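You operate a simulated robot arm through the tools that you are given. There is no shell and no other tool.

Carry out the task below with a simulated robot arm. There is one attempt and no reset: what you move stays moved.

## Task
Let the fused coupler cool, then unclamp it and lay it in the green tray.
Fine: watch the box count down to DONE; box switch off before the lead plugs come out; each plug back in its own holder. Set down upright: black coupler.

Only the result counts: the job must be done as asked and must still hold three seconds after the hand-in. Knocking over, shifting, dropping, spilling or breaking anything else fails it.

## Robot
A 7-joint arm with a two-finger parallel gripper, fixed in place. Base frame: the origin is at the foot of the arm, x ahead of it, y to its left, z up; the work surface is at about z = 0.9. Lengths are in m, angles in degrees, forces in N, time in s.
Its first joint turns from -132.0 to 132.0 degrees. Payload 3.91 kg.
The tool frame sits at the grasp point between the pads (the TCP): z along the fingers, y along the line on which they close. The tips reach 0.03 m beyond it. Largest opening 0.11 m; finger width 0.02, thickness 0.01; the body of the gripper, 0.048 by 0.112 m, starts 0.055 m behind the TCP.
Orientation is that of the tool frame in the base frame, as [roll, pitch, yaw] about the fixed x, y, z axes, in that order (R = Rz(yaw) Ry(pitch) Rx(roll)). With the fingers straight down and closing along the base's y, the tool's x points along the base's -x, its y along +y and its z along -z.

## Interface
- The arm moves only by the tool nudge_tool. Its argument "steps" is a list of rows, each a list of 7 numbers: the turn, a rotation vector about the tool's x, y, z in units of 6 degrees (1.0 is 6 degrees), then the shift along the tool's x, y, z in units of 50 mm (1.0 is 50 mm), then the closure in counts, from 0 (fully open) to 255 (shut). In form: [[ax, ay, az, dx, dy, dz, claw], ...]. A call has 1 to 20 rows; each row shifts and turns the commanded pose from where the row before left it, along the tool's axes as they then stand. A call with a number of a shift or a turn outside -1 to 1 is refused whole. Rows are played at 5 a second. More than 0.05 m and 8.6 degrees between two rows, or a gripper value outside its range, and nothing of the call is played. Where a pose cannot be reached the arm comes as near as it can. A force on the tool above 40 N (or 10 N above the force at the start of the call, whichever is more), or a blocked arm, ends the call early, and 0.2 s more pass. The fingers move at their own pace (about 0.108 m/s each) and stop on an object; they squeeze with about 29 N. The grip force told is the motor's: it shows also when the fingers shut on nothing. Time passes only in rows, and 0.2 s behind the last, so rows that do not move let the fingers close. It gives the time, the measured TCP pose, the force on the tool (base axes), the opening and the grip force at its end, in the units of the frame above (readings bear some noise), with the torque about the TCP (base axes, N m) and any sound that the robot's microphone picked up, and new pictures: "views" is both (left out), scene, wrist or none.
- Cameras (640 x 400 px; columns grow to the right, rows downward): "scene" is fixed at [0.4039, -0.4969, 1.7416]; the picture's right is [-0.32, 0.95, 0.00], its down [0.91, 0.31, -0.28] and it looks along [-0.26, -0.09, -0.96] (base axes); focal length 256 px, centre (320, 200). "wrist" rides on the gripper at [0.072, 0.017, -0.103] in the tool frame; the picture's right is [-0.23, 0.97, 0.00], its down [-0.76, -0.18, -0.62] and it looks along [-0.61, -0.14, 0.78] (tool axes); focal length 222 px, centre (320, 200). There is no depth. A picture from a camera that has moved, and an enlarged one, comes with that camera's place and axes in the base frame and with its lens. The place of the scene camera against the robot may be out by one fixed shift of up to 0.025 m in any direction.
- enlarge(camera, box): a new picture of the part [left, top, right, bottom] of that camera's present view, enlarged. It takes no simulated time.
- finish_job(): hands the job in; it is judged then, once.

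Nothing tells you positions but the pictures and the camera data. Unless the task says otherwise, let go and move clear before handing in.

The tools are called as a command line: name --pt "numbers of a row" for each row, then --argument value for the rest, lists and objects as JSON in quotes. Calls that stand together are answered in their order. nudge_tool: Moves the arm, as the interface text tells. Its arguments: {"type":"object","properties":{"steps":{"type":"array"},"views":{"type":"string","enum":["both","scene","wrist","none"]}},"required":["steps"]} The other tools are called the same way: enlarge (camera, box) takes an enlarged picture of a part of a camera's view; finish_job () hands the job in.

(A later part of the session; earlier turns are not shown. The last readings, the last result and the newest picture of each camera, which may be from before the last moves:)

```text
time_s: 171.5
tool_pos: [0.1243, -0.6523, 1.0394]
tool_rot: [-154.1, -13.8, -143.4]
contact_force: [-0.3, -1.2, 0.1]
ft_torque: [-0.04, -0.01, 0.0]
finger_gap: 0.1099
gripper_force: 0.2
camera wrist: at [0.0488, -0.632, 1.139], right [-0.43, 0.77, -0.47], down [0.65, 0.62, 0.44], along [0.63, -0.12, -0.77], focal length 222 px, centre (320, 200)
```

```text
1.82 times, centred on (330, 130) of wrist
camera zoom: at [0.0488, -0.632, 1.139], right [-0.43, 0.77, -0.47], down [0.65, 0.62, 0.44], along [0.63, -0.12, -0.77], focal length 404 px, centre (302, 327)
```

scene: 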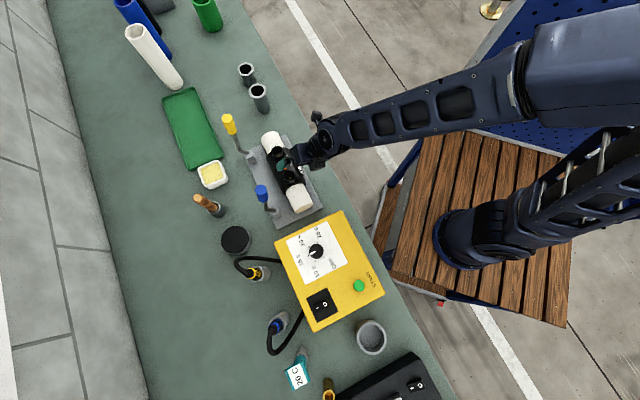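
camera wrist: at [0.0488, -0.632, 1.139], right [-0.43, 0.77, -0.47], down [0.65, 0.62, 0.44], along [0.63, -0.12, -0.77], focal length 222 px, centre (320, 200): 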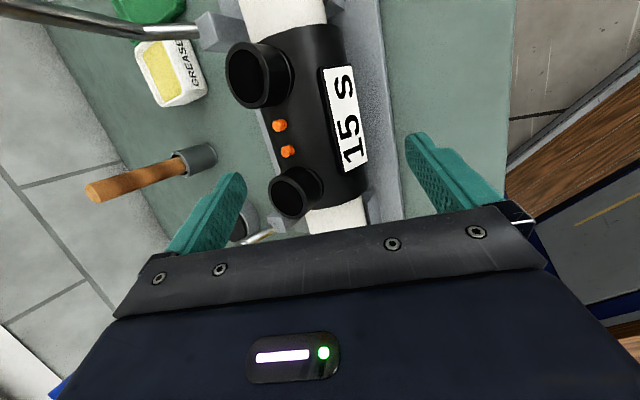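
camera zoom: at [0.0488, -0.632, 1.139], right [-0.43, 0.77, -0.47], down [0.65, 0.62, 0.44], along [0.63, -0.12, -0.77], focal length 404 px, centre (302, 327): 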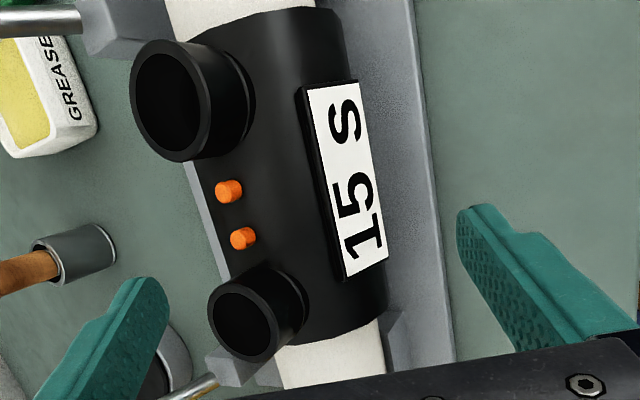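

The alignment is good. I'll advance along the tool axis in small steps to the grip position.

nudge_tool --pt "0 0 0 0 0 0.4 0" --pt "0 0 0 0 0 0.4 0" --pt "0 0 0 0 0 0.3 0" --pt "0 0 0 0 0 0.2 0" --pt "0 0 0 0 0 0.2 0" --pt "0 0 0 0 0 0.1 0" --pt "0 0 0 0 0 0.1 0" --pt "0 0 0 0 0 0 0" --views "both"

enlarge --camera "wrist" --box '[180, 20, 480, 240]'

enlarge --camera "scene" --box '[235, 115, 355, 235]'

```text
time_s: 173.1
tool_pos: [0.1338, -0.6931, 0.9686]
tool_rot: [-154.0, -14.0, -143.4]
contact_force: [-3.4, 12.6, 22.3]
ft_torque: [0.09, -0.68, 0.38]
finger_gap: 0.11
gripper_force: 0.0
stopped in row 7: the force on the tool passed its limit at 53 N (the readings are from after the stop); the commanded pose is now the measured one
camera wrist: at [0.0569, -0.6726, 1.0697], right [-0.43, 0.77, -0.47], down [0.65, 0.62, 0.43], along [0.63, -0.12, -0.77], focal length 222 px, centre (320, 200)
```

scene: 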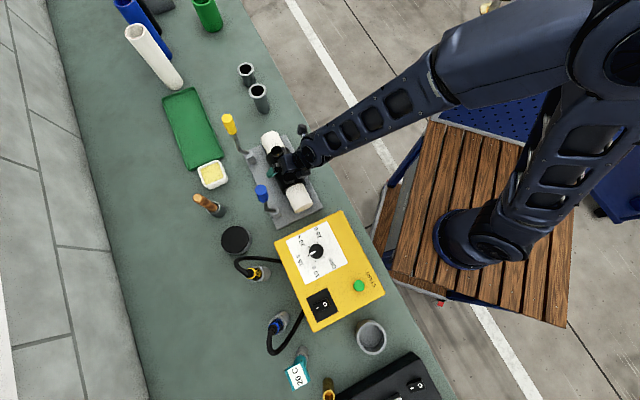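
wrist: 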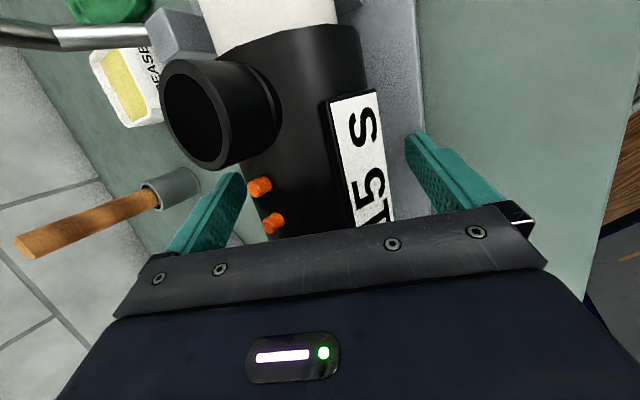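

```text
1.82 times, centred on (330, 130) of wrist
camera zoom: at [0.0569, -0.6726, 1.0697], right [-0.43, 0.77, -0.47], down [0.65, 0.62, 0.43], along [0.63, -0.12, -0.77], focal length 404 px, centre (302, 327)
```

zoom: 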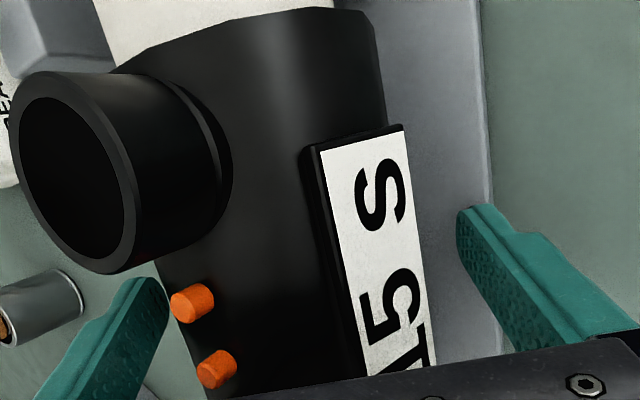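

```text
3.33 times, centred on (295, 175) of scene
camera zoom: at [0.4039, -0.4969, 1.7416], right [-0.32, 0.95, 0.0], down [0.91, 0.31, -0.28], along [-0.26, -0.09, -0.96], focal length 854 px, centre (403, 283)
```

zoom: 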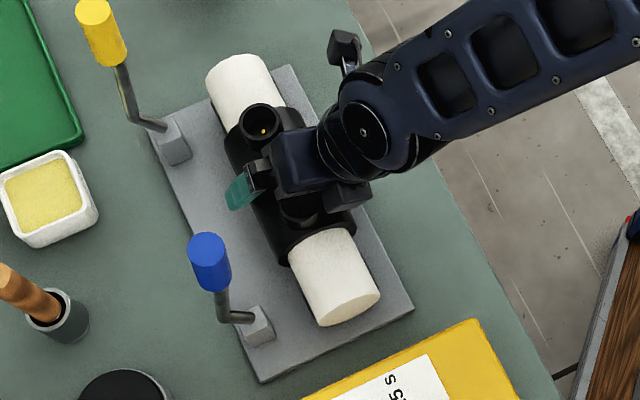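

The palm touched the near socket at this tilt, so a central grip is blocked. I'll back off and take the coupler just beyond that socket instead, near its blue-side end, where the palm has room and I need less tilt to reach the tray.

nudge_tool --pt "0 0 0 0 0 -0.7 0" --pt "0 0 0 0 0 -0.7 0" --pt "0 -0.833 0 0 0 0 0" --pt "0 -0.833 0 0 0 0 0" --pt "0 -0.833 0 0 0 0 0" --pt "-0.722 0 0 0 0 0 0" --pt "-0.722 0 0 0 0 0 0" --pt "-0.722 0 0 0 0 0 0" --pt "0 1 0 0 0 0 0" --pt "0 1 0 0 0 0 0" --pt "0 1 0 0 0 0 0" --pt "0 0 0 -0.743 -0.2 -0.39 0" --pt "0 0 0 -0.743 -0.2 -0.39 0" --pt "0 0 0 0 0 0 0" --views "both"

enlarge --camera "wrist" --box '[180, 20, 480, 240]'

```text
time_s: 176.1
tool_pos: [0.1981, -0.6167, 1.047]
tool_rot: [-167.2, -17.9, -140.8]
contact_force: [0.5, 1.1, -0.1]
ft_torque: [0.0, 0.02, 0.0]
finger_gap: 0.1101
gripper_force: 0.1
camera wrist: at [0.1441, -0.6085, 1.1612], right [-0.48, 0.83, -0.28], down [0.74, 0.56, 0.38], along [0.47, -0.02, -0.88], focal length 222 px, centre (320, 200)
```

scene: 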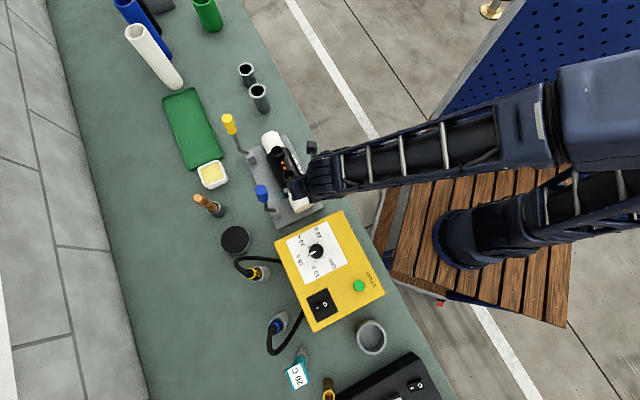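
wrist: 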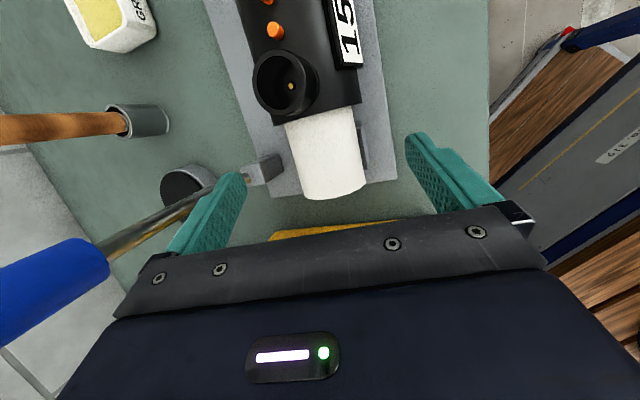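

```text
1.82 times, centred on (330, 130) of wrist
camera zoom: at [0.1441, -0.6085, 1.1612], right [-0.48, 0.83, -0.28], down [0.74, 0.56, 0.38], along [0.47, -0.02, -0.88], focal length 404 px, centre (302, 327)
```

zoom: 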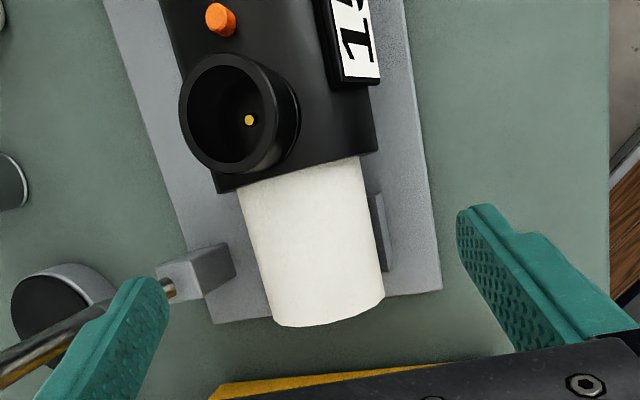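

Beyond the socket there's too little coupler body left, and the blue lever is close. A better option is a central grip with almost no lengthwise tilt, tilting mainly outward. I'll re-pose for that.

nudge_tool --pt "0 0 0 0 0 -0.6 0" --pt "0 -1 0 0 0 0 0" --pt "0 -1 0 0 0 0 0" --pt "0 -1 0 0 0 0 0" --pt "0.778 0 0 0 0 0 0" --pt "0.778 0 0 0 0 0 0" --pt "0.778 0 0 0 0 0 0" --pt "0 0.667 0 0 0 0 0" --pt "0 0.667 0 0 0 0 0" --pt "0 0 0 0.629 0.175 -0.023 40" --pt "0 0 0 0.629 0.175 -0.023 40" --pt "0 0 0 0.629 0.175 -0.023 40" --pt "0 0 0 0 0 0 40" --views "both"

enlarge --camera "wrist" --box '[180, 20, 480, 240]'

```text
time_s: 178.9
tool_pos: [0.1124, -0.6453, 1.078]
tool_rot: [-153.6, -7.5, -140.5]
contact_force: [0.8, 0.1, -0.5]
ft_torque: [0.0, 0.04, 0.01]
finger_gap: 0.0925
gripper_force: 0.0
camera wrist: at [0.0269, -0.6358, 1.1717], right [-0.43, 0.78, -0.46], down [0.57, 0.63, 0.53], along [0.7, -0.04, -0.71], focal length 222 px, centre (320, 200)
```

scene: 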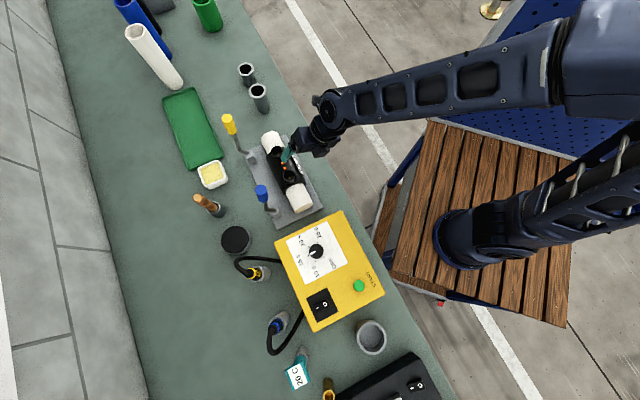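
wrist: 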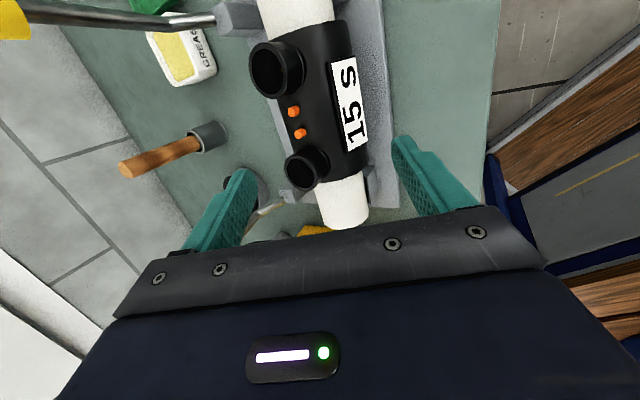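

```text
1.82 times, centred on (330, 130) of wrist
camera zoom: at [0.0269, -0.6358, 1.1717], right [-0.43, 0.78, -0.46], down [0.57, 0.63, 0.53], along [0.7, -0.04, -0.71], focal length 404 px, centre (302, 327)
```

zoom: 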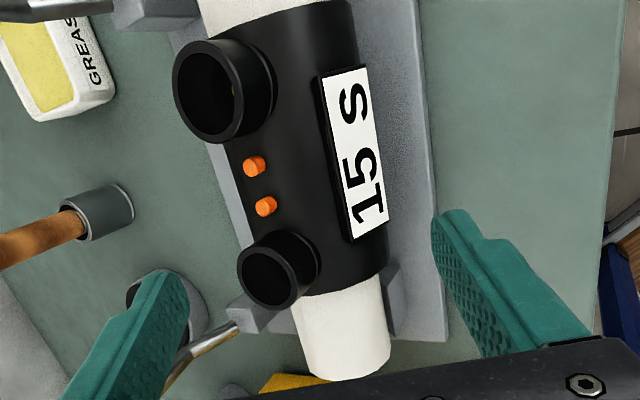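

The pose is right and the view matches my estimate. I'll advance in steps.

nudge_tool --pt "0 0 0 0.136 0.118 0.4 40" --pt "0 0 0 0 0 0.4 40" --pt "0 0 0 0 0 0.4 40" --pt "0 0 0 0 0 0.4 40" --pt "0 0 0 0 0 0.3 40" --pt "0 0 0 0 0 0.2 40" --pt "0 0 0 0 0 0.1 40" --pt "0 0 0 0 0 0.1 40" --pt "0 0 0 0 0 0 40" --views "both"

enlarge --camera "wrist" --box '[180, 20, 480, 240]'

enlarge --camera "scene" --box '[235, 115, 355, 235]'

```text
time_s: 180.9
tool_pos: [0.1264, -0.6945, 0.9745]
tool_rot: [-153.6, -7.5, -140.4]
contact_force: [0.9, -1.5, 0.1]
ft_torque: [-0.03, -0.01, 0.05]
finger_gap: 0.0935
gripper_force: 1.1
camera wrist: at [0.04, -0.684, 1.0677], right [-0.43, 0.78, -0.46], down [0.57, 0.62, 0.53], along [0.7, -0.04, -0.71], focal length 222 px, centre (320, 200)
```

scene: 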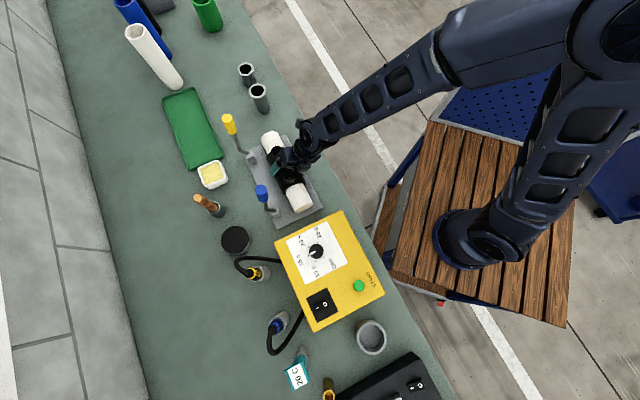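
wrist: 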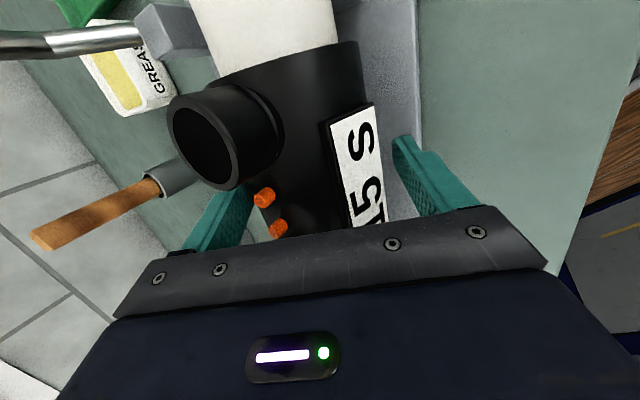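

```text
1.82 times, centred on (330, 130) of wrist
camera zoom: at [0.04, -0.684, 1.0677], right [-0.43, 0.78, -0.46], down [0.57, 0.62, 0.53], along [0.7, -0.04, -0.71], focal length 404 px, centre (302, 327)
```

zoom: 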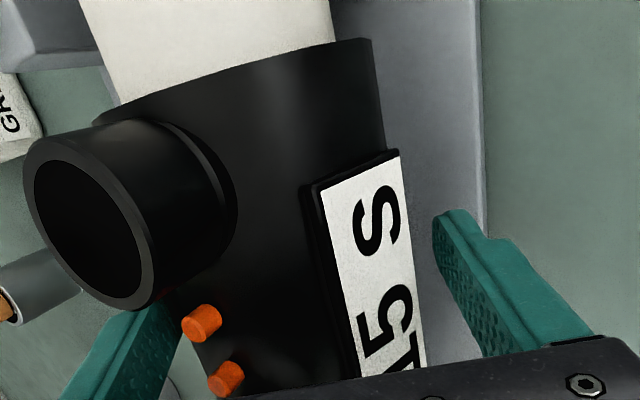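

```text
3.33 times, centred on (295, 175) of scene
camera zoom: at [0.4039, -0.4969, 1.7416], right [-0.32, 0.95, 0.0], down [0.91, 0.31, -0.28], along [-0.26, -0.09, -0.96], focal length 854 px, centre (403, 283)
```

zoom: 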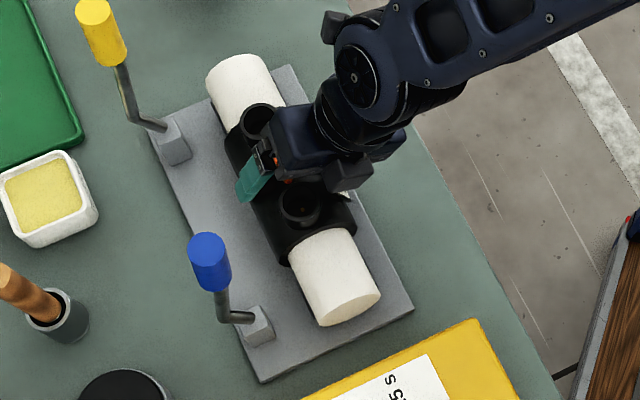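

No significant contact yet. I'll advance the last 14 mm slowly.

nudge_tool --pt "0 0 0 0 0 0.08 40" --pt "0 0 0 0 0 0.08 40" --pt "0 0 0 0 0 0.06 40" --pt "0 0 0 0 0 0.06 40" --pt "0 0 0 0 0 0 40" --views "wrist"

enlarge --camera "wrist" --box '[180, 20, 480, 240]'

```text
time_s: 182.0
tool_pos: [0.1284, -0.6978, 0.9654]
tool_rot: [-153.6, -7.7, -140.4]
contact_force: [-2.7, 15.5, 24.1]
ft_torque: [1.6, 0.68, -0.29]
finger_gap: 0.0932
gripper_force: 0.4
stopped in row 5: the force on the tool passed its limit at 48 N (the readings are from after the stop); the commanded pose is now the measured one
camera wrist: at [0.0426, -0.6883, 1.058], right [-0.43, 0.78, -0.46], down [0.57, 0.63, 0.53], along [0.7, -0.04, -0.71], focal length 222 px, centre (320, 200)
```

wrist: 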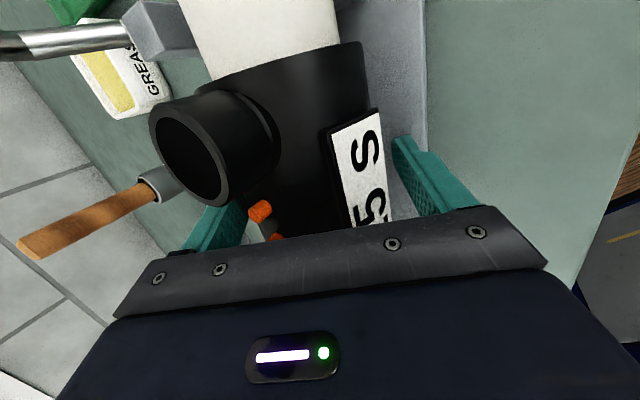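

```text
1.82 times, centred on (330, 130) of wrist
camera zoom: at [0.0426, -0.6883, 1.058], right [-0.43, 0.78, -0.46], down [0.57, 0.63, 0.53], along [0.7, -0.04, -0.71], focal length 404 px, centre (302, 327)
```

zoom: 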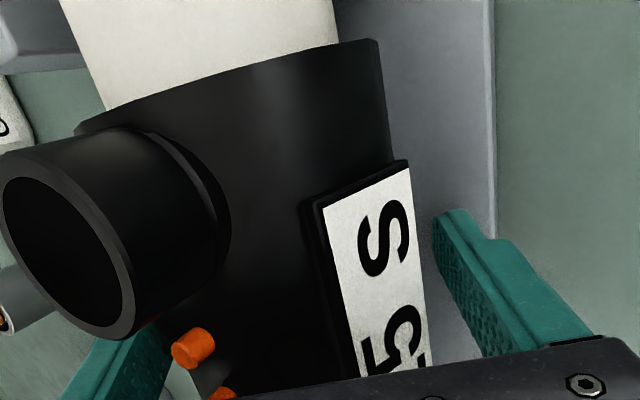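

The lower fingertip touched the base plate. Narrowing the opening lifts that fingertip, so I'll ease back, partly close, and move in a few more millimetres.

nudge_tool --pt "0 0 0 0 0 -0.06 40" --pt "0 0 0 0 0 0 66" --pt "0 0 0 0 0 0 66" --pt "0 0 0 0 0 0.06 66" --pt "0 0 0 0 0 0.04 66" --pt "0 0 0 0 0 0 66" --views "wrist"

```text
time_s: 183.2
tool_pos: [0.1297, -0.7005, 0.966]
tool_rot: [-153.4, -7.8, -140.4]
contact_force: [5.5, -0.4, 12.7]
ft_torque: [-0.61, -0.33, 0.49]
finger_gap: 0.0885
gripper_force: 7.1
stopped in row 6: the force on the tool passed its limit at 43 N (the readings are from after the stop); the commanded pose is now the measured one
camera wrist: at [0.0439, -0.6907, 1.058], right [-0.43, 0.78, -0.46], down [0.57, 0.63, 0.53], along [0.7, -0.04, -0.71], focal length 222 px, centre (320, 200)
```

wrist: 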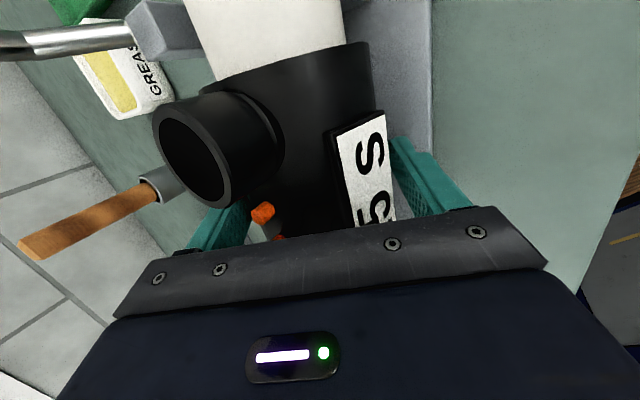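

The fingers are now against the coupler's body and its label plate, 88 mm apart. I'll relax the pressure slightly, close firmly and see how it holds.

nudge_tool --pt "0 0 0 0 0 0 255" --pt "0 0 0 0 0 0 255" --pt "0 0 0 0 0 0 255" --views "both"

enlarge --camera "wrist" --box '[180, 20, 480, 240]'

enlarge --camera "scene" --box '[235, 115, 355, 235]'

```text
time_s: 183.9
tool_pos: [0.1303, -0.7029, 0.9665]
tool_rot: [-153.3, -7.9, -140.3]
contact_force: [4.9, -5.0, 3.9]
ft_torque: [-0.68, 0.62, 0.86]
finger_gap: 0.0823
gripper_force: 28.9
stopped in row 3: the force on the tool passed its limit at 41 N (the readings are from after the stop); the commanded pose is now the measured one
camera wrist: at [0.045, -0.6922, 1.0593], right [-0.43, 0.77, -0.46], down [0.57, 0.63, 0.53], along [0.7, -0.04, -0.71], focal length 222 px, centre (320, 200)
```

scene: 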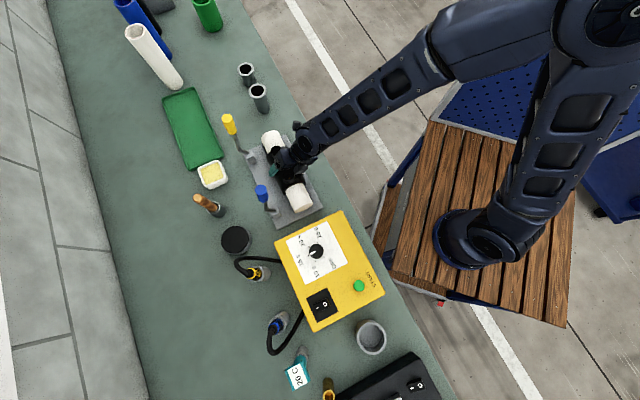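
wrist: 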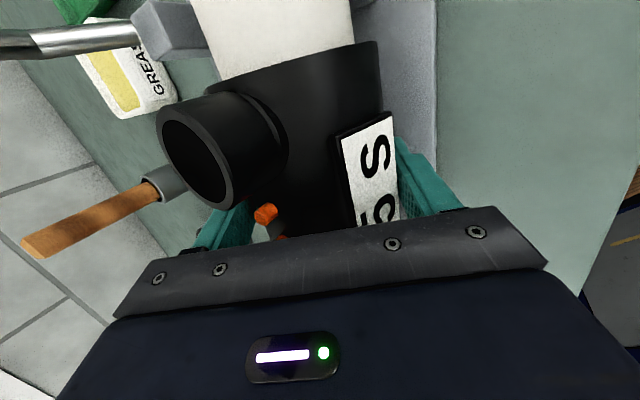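

```text
1.82 times, centred on (330, 130) of wrist
camera zoom: at [0.045, -0.6922, 1.0593], right [-0.43, 0.77, -0.46], down [0.57, 0.63, 0.53], along [0.7, -0.04, -0.71], focal length 404 px, centre (302, 327)
```

zoom: 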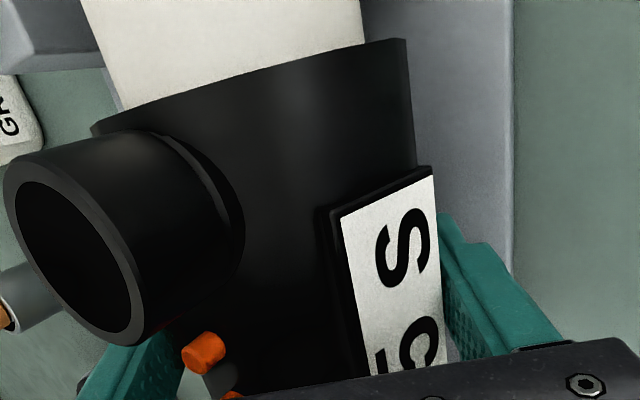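

```text
3.33 times, centred on (295, 175) of scene
camera zoom: at [0.4039, -0.4969, 1.7416], right [-0.32, 0.95, 0.0], down [0.91, 0.31, -0.28], along [-0.26, -0.09, -0.96], focal length 854 px, centre (403, 283)
```

zoom: 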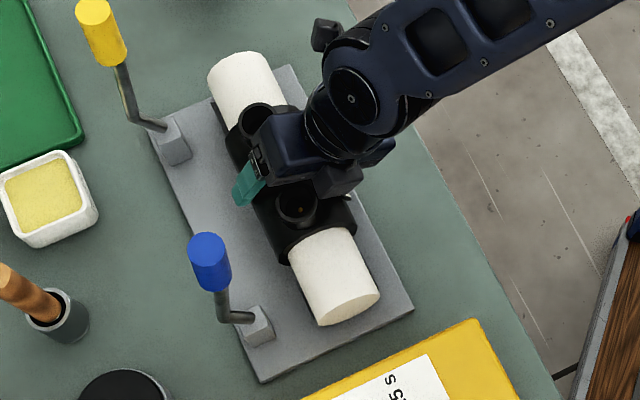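

The grip reads 29 N across 82 mm. I'll try a small 2 cm vertical lift and look.

nudge_tool --pt "0 0 0 0.012 -0.044 -0.089 255" --pt "0 0 0 0.012 -0.044 -0.089 255" --pt "0 0 0 0.012 -0.044 -0.089 255" --pt "0 0 0 0.012 -0.044 -0.089 255" --pt "0 0 0 0 0 0 255" --views "both"

enlarge --camera "wrist" --box '[180, 20, 480, 240]'

enlarge --camera "scene" --box '[235, 115, 355, 235]'

```text
time_s: 185.1
tool_pos: [0.1305, -0.7024, 0.9864]
tool_rot: [-153.4, -7.8, -140.4]
contact_force: [0.3, 0.0, -6.5]
ft_torque: [0.02, 0.02, -0.04]
finger_gap: 0.0817
gripper_force: 29.3
camera wrist: at [0.0444, -0.6913, 1.0788], right [-0.43, 0.78, -0.46], down [0.57, 0.63, 0.53], along [0.7, -0.04, -0.71], focal length 222 px, centre (320, 200)
```

scene: 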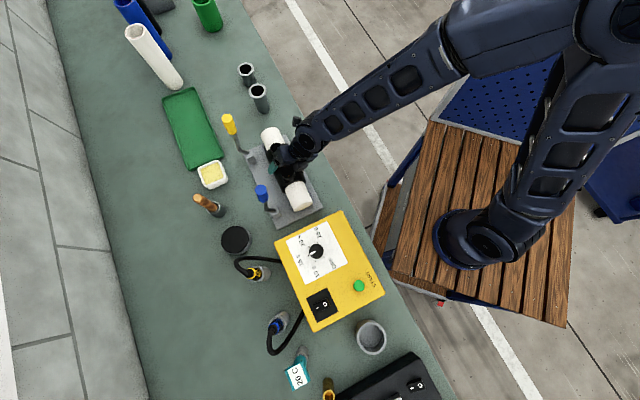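
wrist: 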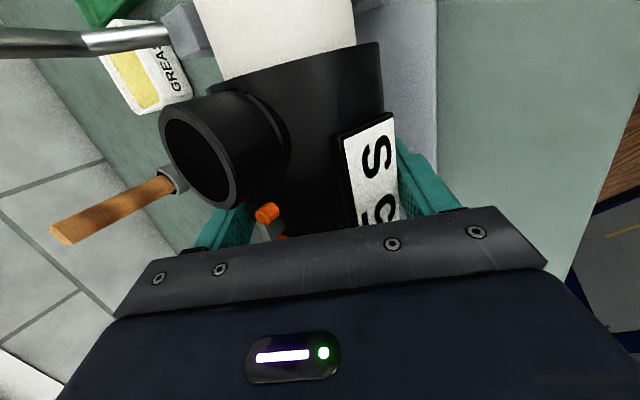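

```text
1.82 times, centred on (330, 130) of wrist
camera zoom: at [0.0444, -0.6913, 1.0788], right [-0.43, 0.78, -0.46], down [0.57, 0.63, 0.53], along [0.7, -0.04, -0.71], focal length 404 px, centre (302, 327)
```

zoom: 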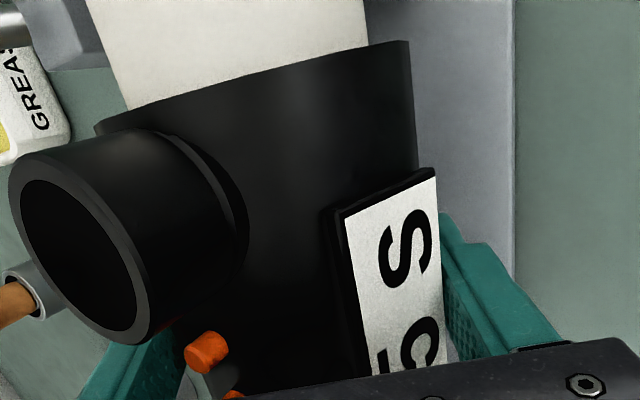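

```text
3.33 times, centred on (295, 175) of scene
camera zoom: at [0.4039, -0.4969, 1.7416], right [-0.32, 0.95, 0.0], down [0.91, 0.31, -0.28], along [-0.26, -0.09, -0.96], focal length 854 px, centre (403, 283)
```

zoom: 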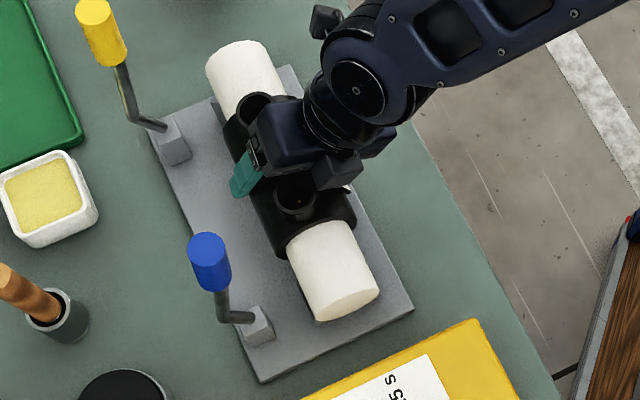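

The coupler came up cleanly and level; about 6.5 N of weight is on the tool and the grip is steady. I'll raise it straight up above the levers.

nudge_tool --pt "0 0 0 0.026 -0.075 -0.184 255" --pt "0 0 0 0.052 -0.15 -0.369 255" --pt "0 0 0 0.052 -0.15 -0.369 255" --pt "0 0 0 0.052 -0.15 -0.369 255" --pt "0 0 0 0.052 -0.15 -0.369 255" --pt "0 0 0 0.052 -0.15 -0.369 255" --pt "0 0 0 0.052 -0.15 -0.369 255" --pt "0 0 0 0 0 0 255" --views "both"

enlarge --camera "scene" --box '[215, 85, 355, 235]'

```text
time_s: 186.9
tool_pos: [0.1247, -0.6929, 1.1149]
tool_rot: [-153.4, -7.9, -140.3]
contact_force: [0.5, 0.0, -6.9]
ft_torque: [0.0, 0.02, 0.0]
finger_gap: 0.0816
gripper_force: 29.0
camera wrist: at [0.039, -0.6828, 1.2088], right [-0.43, 0.78, -0.46], down [0.57, 0.63, 0.53], along [0.7, -0.04, -0.71], focal length 222 px, centre (320, 200)
```

scene: 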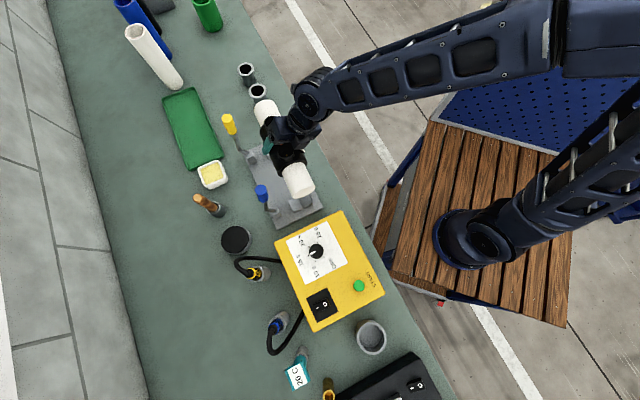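
wrist: 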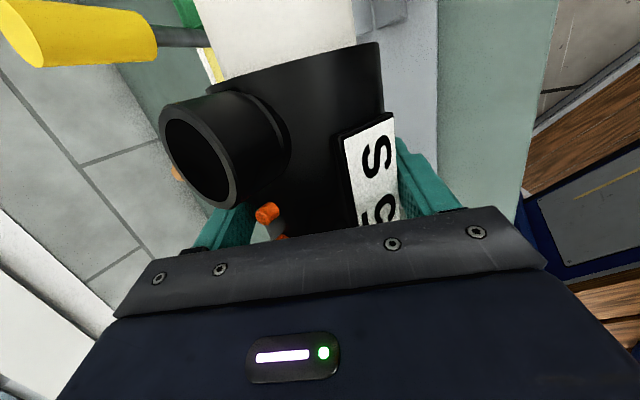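

```text
2.67 times, centred on (285, 160) of scene
camera zoom: at [0.4039, -0.4969, 1.7416], right [-0.32, 0.95, 0.0], down [0.91, 0.31, -0.28], along [-0.26, -0.09, -0.96], focal length 683 px, centre (413, 307)
```

zoom: 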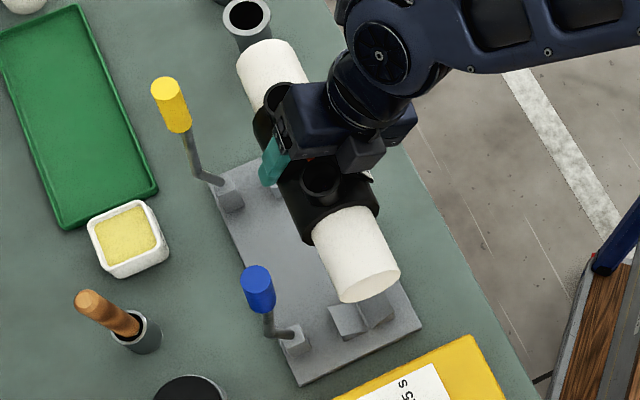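

The hold is solid. I'll keep rising to about z 1.27.

nudge_tool --pt "0 0 0 0.05 -0.175 -0.356 255" --pt "0 0 0 0.05 -0.175 -0.356 255" --pt "0 0 0 0.05 -0.175 -0.356 255" --pt "0 0 0 0.05 -0.175 -0.356 255" --pt "0 0 0 0.05 -0.175 -0.356 255" --pt "0 0 0 0.05 -0.175 -0.356 255" --pt "0 0 0 0.05 -0.175 -0.356 255" --pt "0 0 0 0.05 -0.175 -0.356 255" --pt "0 0 0 0 0 0 255" --views "scene"

```text
time_s: 188.9
tool_pos: [0.1266, -0.6913, 1.276]
tool_rot: [-153.5, -7.8, -140.4]
contact_force: [-0.3, -0.6, -6.2]
ft_torque: [0.02, 0.01, 0.0]
finger_gap: 0.0816
gripper_force: 29.1
```

scene: 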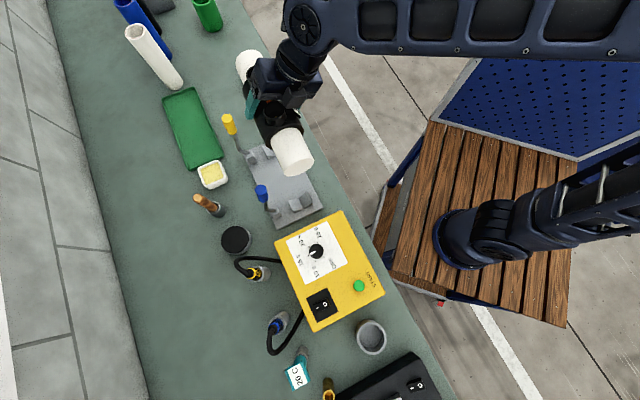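

It's well clear of the lever tops. I'll carry it outward over the levers to above the tray.

nudge_tool --pt "0 0 0 0.2 -0.14 0.097 255" --pt "0 0 0 0.435 -0.3036 0.2107 255" --pt "0 0 0 0.435 -0.3036 0.2107 255" --pt "0 0 0 0.435 -0.3036 0.2107 255" --pt "0 0 0 0.435 -0.3036 0.2107 255" --pt "0 0 0 0.435 -0.3036 0.2107 255" --pt "0 0 0 0.435 -0.3036 0.2107 255" --pt "0 0 0 0.435 -0.3036 0.2107 255" --pt "0 0 0 0.435 -0.3036 0.2107 255" --pt "0 0 0 0.435 -0.3036 0.2107 255" --pt "0 0 0 0.435 -0.3036 0.2107 255" --pt "0 0 0 0.435 -0.3036 0.2107 255" --pt "0 0 0 0.435 -0.3036 0.2107 255" --pt "0 0 0 0.435 -0.3036 0.2107 255" --pt "0 0 0 0.2 -0.14 0.097 255" --pt "0 0 0 0 0 0 255" --views "both"

enlarge --camera "wrist" --box '[180, 0, 480, 240]'

```text
time_s: 192.3
tool_pos: [0.0523, -1.0821, 1.2813]
tool_rot: [-153.5, -7.8, -140.4]
contact_force: [-0.3, 0.0, -5.3]
ft_torque: [-0.02, 0.03, -0.02]
finger_gap: 0.0815
gripper_force: 29.0
camera wrist: at [-0.0335, -1.0727, 1.3748], right [-0.43, 0.78, -0.46], down [0.57, 0.63, 0.53], along [0.7, -0.04, -0.71], focal length 222 px, centre (320, 200)
```

scene: 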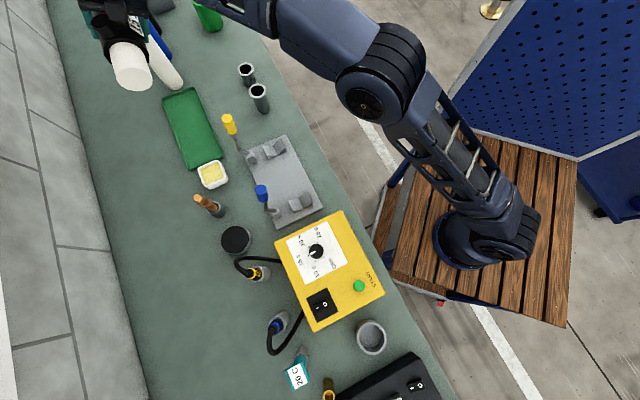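
wrist: 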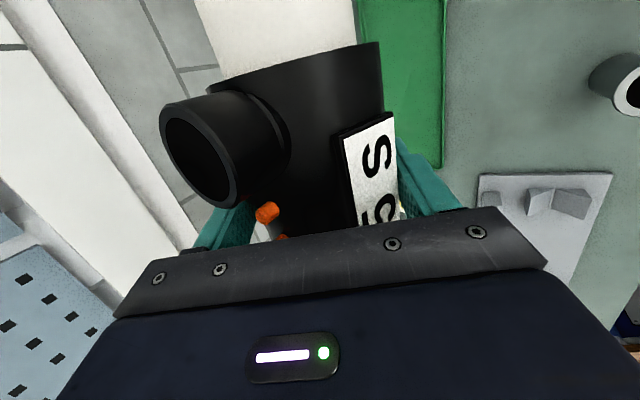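

```text
1.67 times, centred on (330, 120) of wrist
camera zoom: at [-0.0335, -1.0727, 1.3748], right [-0.43, 0.78, -0.46], down [0.57, 0.63, 0.53], along [0.7, -0.04, -0.71], focal length 370 px, centre (303, 333)
```

zoom: 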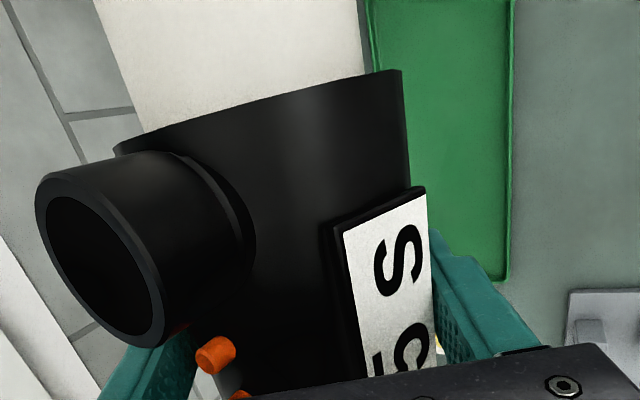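

I'm above the tray with the coupler level. I'll lower straight down to a little above it and check alignment.

nudge_tool --pt "0 0 0 -0.05 0.175 0.356 255" --pt "0 0 0 -0.075 0.263 0.534 255" --pt "0 0 0 -0.075 0.263 0.534 255" --pt "0 0 0 -0.075 0.263 0.534 255" --pt "0 0 0 -0.075 0.263 0.534 255" --pt "0 0 0 -0.075 0.263 0.534 255" --pt "0 0 0 -0.075 0.263 0.534 255" --pt "0 0 0 -0.05 0.175 0.356 255" --pt "0 0 0 0 0 0 255" --views "both"

enlarge --camera "wrist" --box '[180, 0, 480, 240]'

enlarge --camera "scene" --box '[110, 40, 270, 200]'

```text
time_s: 194.3
tool_pos: [0.0513, -1.0835, 1.0605]
tool_rot: [-153.4, -7.8, -140.3]
contact_force: [0.4, -0.6, -5.3]
ft_torque: [0.0, 0.02, 0.01]
finger_gap: 0.0816
gripper_force: 29.1
camera wrist: at [-0.0343, -1.0737, 1.1541], right [-0.43, 0.78, -0.46], down [0.57, 0.63, 0.53], along [0.7, -0.04, -0.71], focal length 222 px, centre (320, 200)
```

scene: 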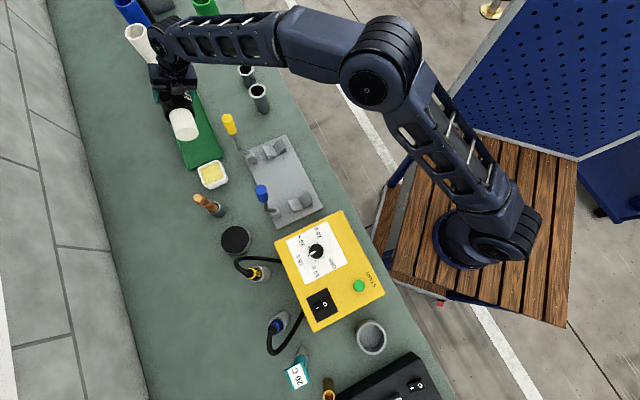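
wrist: 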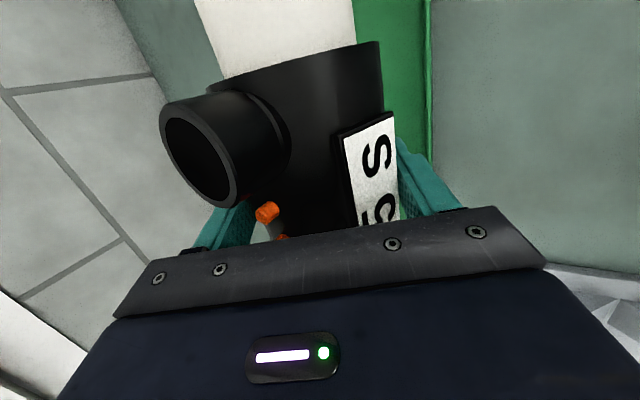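

```text
1.67 times, centred on (330, 120) of wrist
camera zoom: at [-0.0343, -1.0737, 1.1541], right [-0.43, 0.78, -0.46], down [0.57, 0.63, 0.53], along [0.7, -0.04, -0.71], focal length 370 px, centre (303, 333)
```

zoom: 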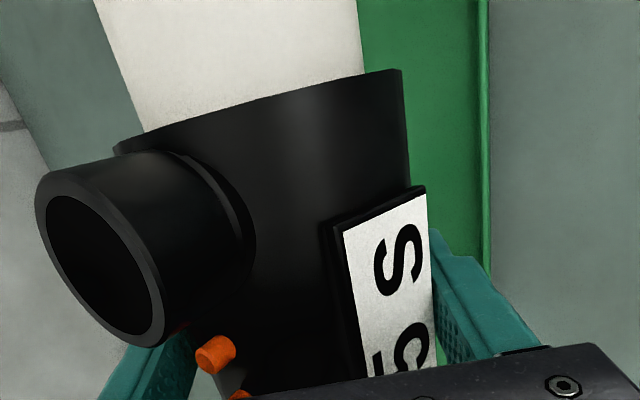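

```text
2.50 times, centred on (190, 120) of scene
camera zoom: at [0.4039, -0.4969, 1.7416], right [-0.32, 0.95, 0.0], down [0.91, 0.31, -0.28], along [-0.26, -0.09, -0.96], focal length 641 px, centre (645, 400)
```

zoom: 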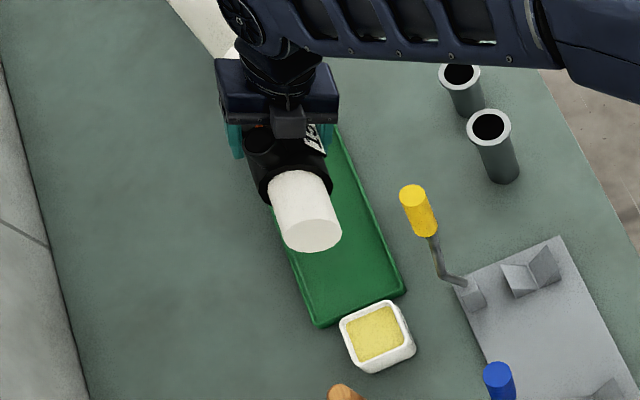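

I'll check the coupler's position relative to the tray more precisely before setting it down.

enlarge --camera "scene" --box '[155, 70, 235, 170]'

enlarge --camera "wrist" --box '[150, 0, 450, 130]'

```text
4.00 times, centred on (195, 120) of scene
camera zoom: at [0.4039, -0.4969, 1.7416], right [-0.32, 0.95, 0.0], down [0.91, 0.31, -0.28], along [-0.26, -0.09, -0.96], focal length 1025 px, centre (820, 520)
```

zoom: 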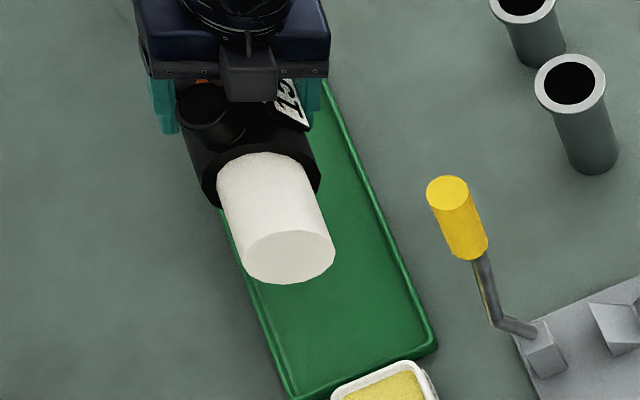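

```text
2.13 times, centred on (300, 65) of wrist
camera zoom: at [-0.0343, -1.0737, 1.1541], right [-0.43, 0.78, -0.46], down [0.57, 0.63, 0.53], along [0.7, -0.04, -0.71], focal length 474 px, centre (363, 488)
```

zoom: 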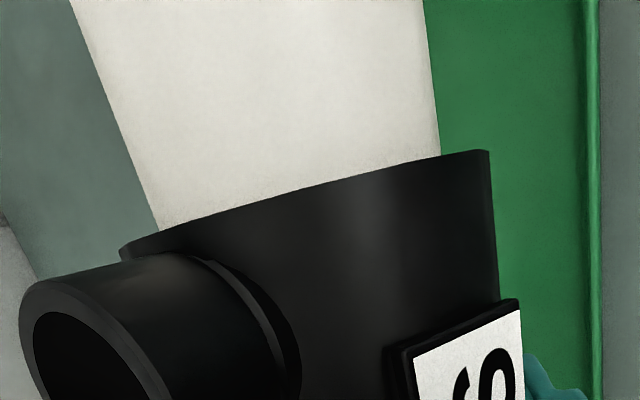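

Re-measuring, the coupler's middle is near the tray's centre lengthwise, with a few centimetres to spare at each end. I'll shift 1 cm outward to centre it across the tray and lower further.

nudge_tool --pt "0 0 0 -0.042 0.087 0.288 255" --pt "0 0 0 -0.042 0.087 0.288 255" --pt "0 0 0 -0.042 0.087 0.288 255" --pt "0 0 0 -0.042 0.087 0.288 255" --pt "0 0 0 0 0 0 255" --views "both"

enlarge --camera "scene" --box '[145, 60, 245, 170]'

enlarge --camera "wrist" --box '[150, 0, 450, 240]'

```text
time_s: 195.5
tool_pos: [0.059, -1.0926, 1.0008]
tool_rot: [-153.5, -7.8, -140.4]
contact_force: [-0.9, 0.2, -6.0]
ft_torque: [0.02, 0.04, -0.01]
finger_gap: 0.0816
gripper_force: 29.0
camera wrist: at [-0.0268, -1.0829, 1.0943], right [-0.43, 0.78, -0.46], down [0.57, 0.63, 0.53], along [0.7, -0.04, -0.71], focal length 222 px, centre (320, 200)
```

scene: 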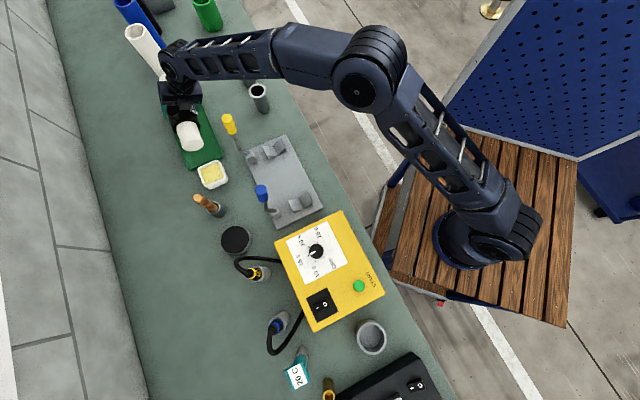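
wrist: 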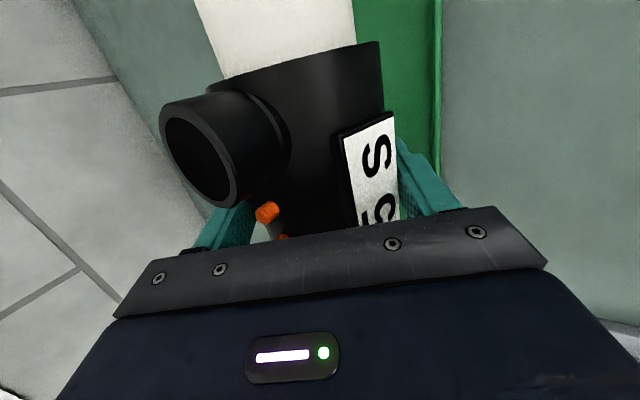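

```text
3.64 times, centred on (195, 115) of scene
camera zoom: at [0.4039, -0.4969, 1.7416], right [-0.32, 0.95, 0.0], down [0.91, 0.31, -0.28], along [-0.26, -0.09, -0.96], focal length 932 px, centre (774, 509)
```

zoom: 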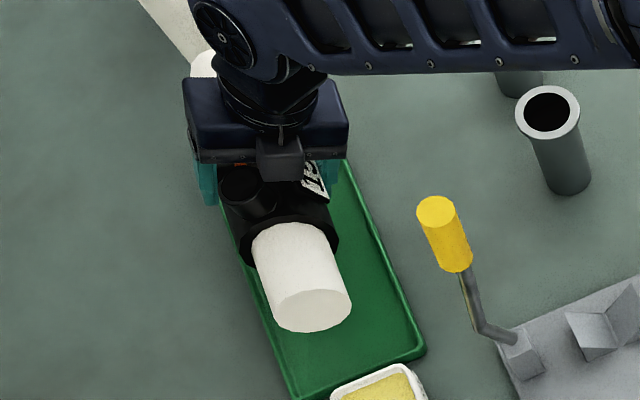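

```text
1.67 times, centred on (300, 120) of wrist
camera zoom: at [-0.0268, -1.0829, 1.0943], right [-0.43, 0.78, -0.46], down [0.57, 0.63, 0.53], along [0.7, -0.04, -0.71], focal length 370 px, centre (353, 333)
```

zoom: 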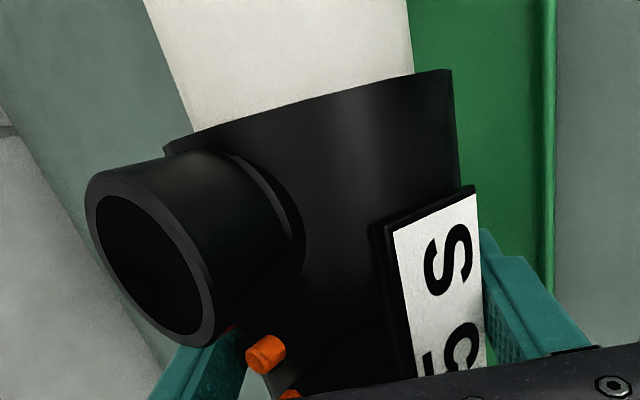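

Both views now put the coupler centred over the tray. I'll nudge 6 mm toward the far end and lower slowly toward the floor.

nudge_tool --pt "0 0 0 0.005 0.09 0.186 255" --pt "0 0 0 0.005 0.09 0.186 255" --pt "0 0 0 0.005 0.09 0.186 255" --pt "0 0 0 0.005 0.07 0.15 255" --pt "0 0 0 0 0 0 255" --views "both"

enlarge --camera "scene" --box '[145, 60, 245, 170]'

enlarge --camera "wrist" --box '[150, 0, 450, 240]'

```text
time_s: 196.7
tool_pos: [0.0546, -1.0954, 0.9624]
tool_rot: [-153.4, -7.9, -140.3]
contact_force: [-0.3, -0.3, -6.6]
ft_torque: [0.01, 0.01, -0.01]
finger_gap: 0.0817
gripper_force: 28.9
camera wrist: at [-0.0313, -1.087, 1.0555], right [-0.43, 0.78, -0.46], down [0.57, 0.63, 0.53], along [0.7, -0.04, -0.71], focal length 222 px, centre (320, 200)
```

scene: 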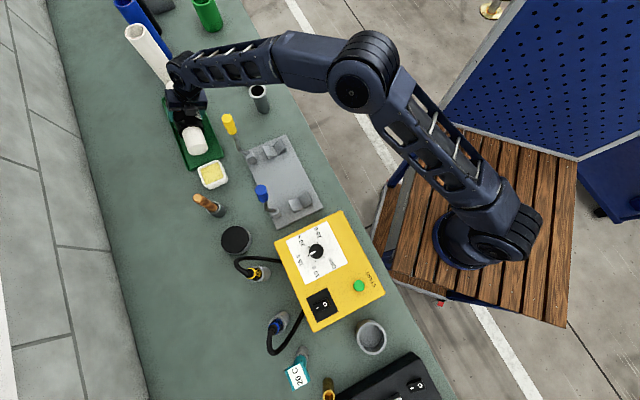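
wrist: 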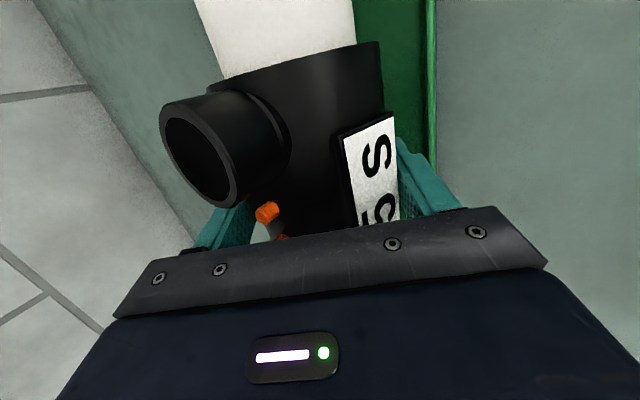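

```text
3.64 times, centred on (195, 115) of scene
camera zoom: at [0.4039, -0.4969, 1.7416], right [-0.32, 0.95, 0.0], down [0.91, 0.31, -0.28], along [-0.26, -0.09, -0.96], focal length 932 px, centre (774, 509)
```

zoom: 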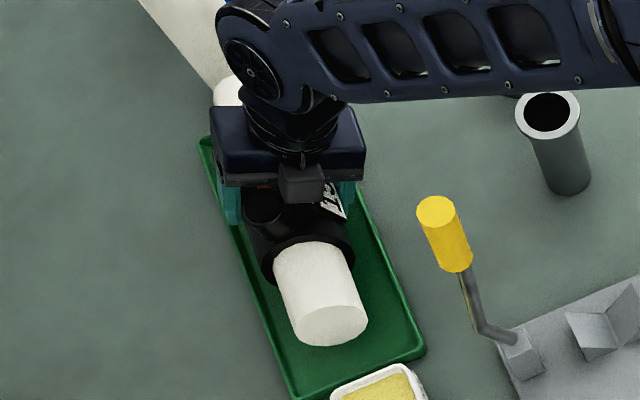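

```text
1.67 times, centred on (300, 120) of wrist
camera zoom: at [-0.0313, -1.087, 1.0555], right [-0.43, 0.78, -0.46], down [0.57, 0.63, 0.53], along [0.7, -0.04, -0.71], focal length 370 px, centre (353, 333)
```

zoom: 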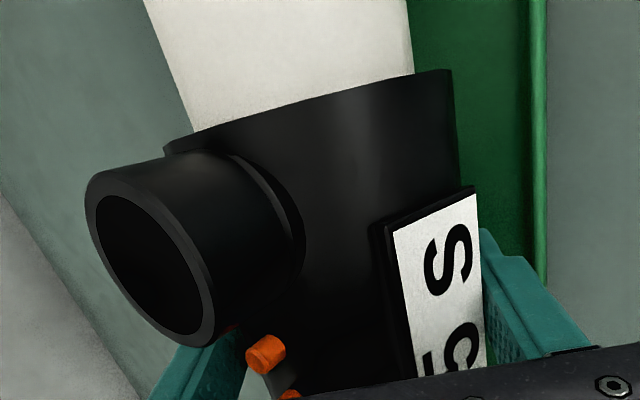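

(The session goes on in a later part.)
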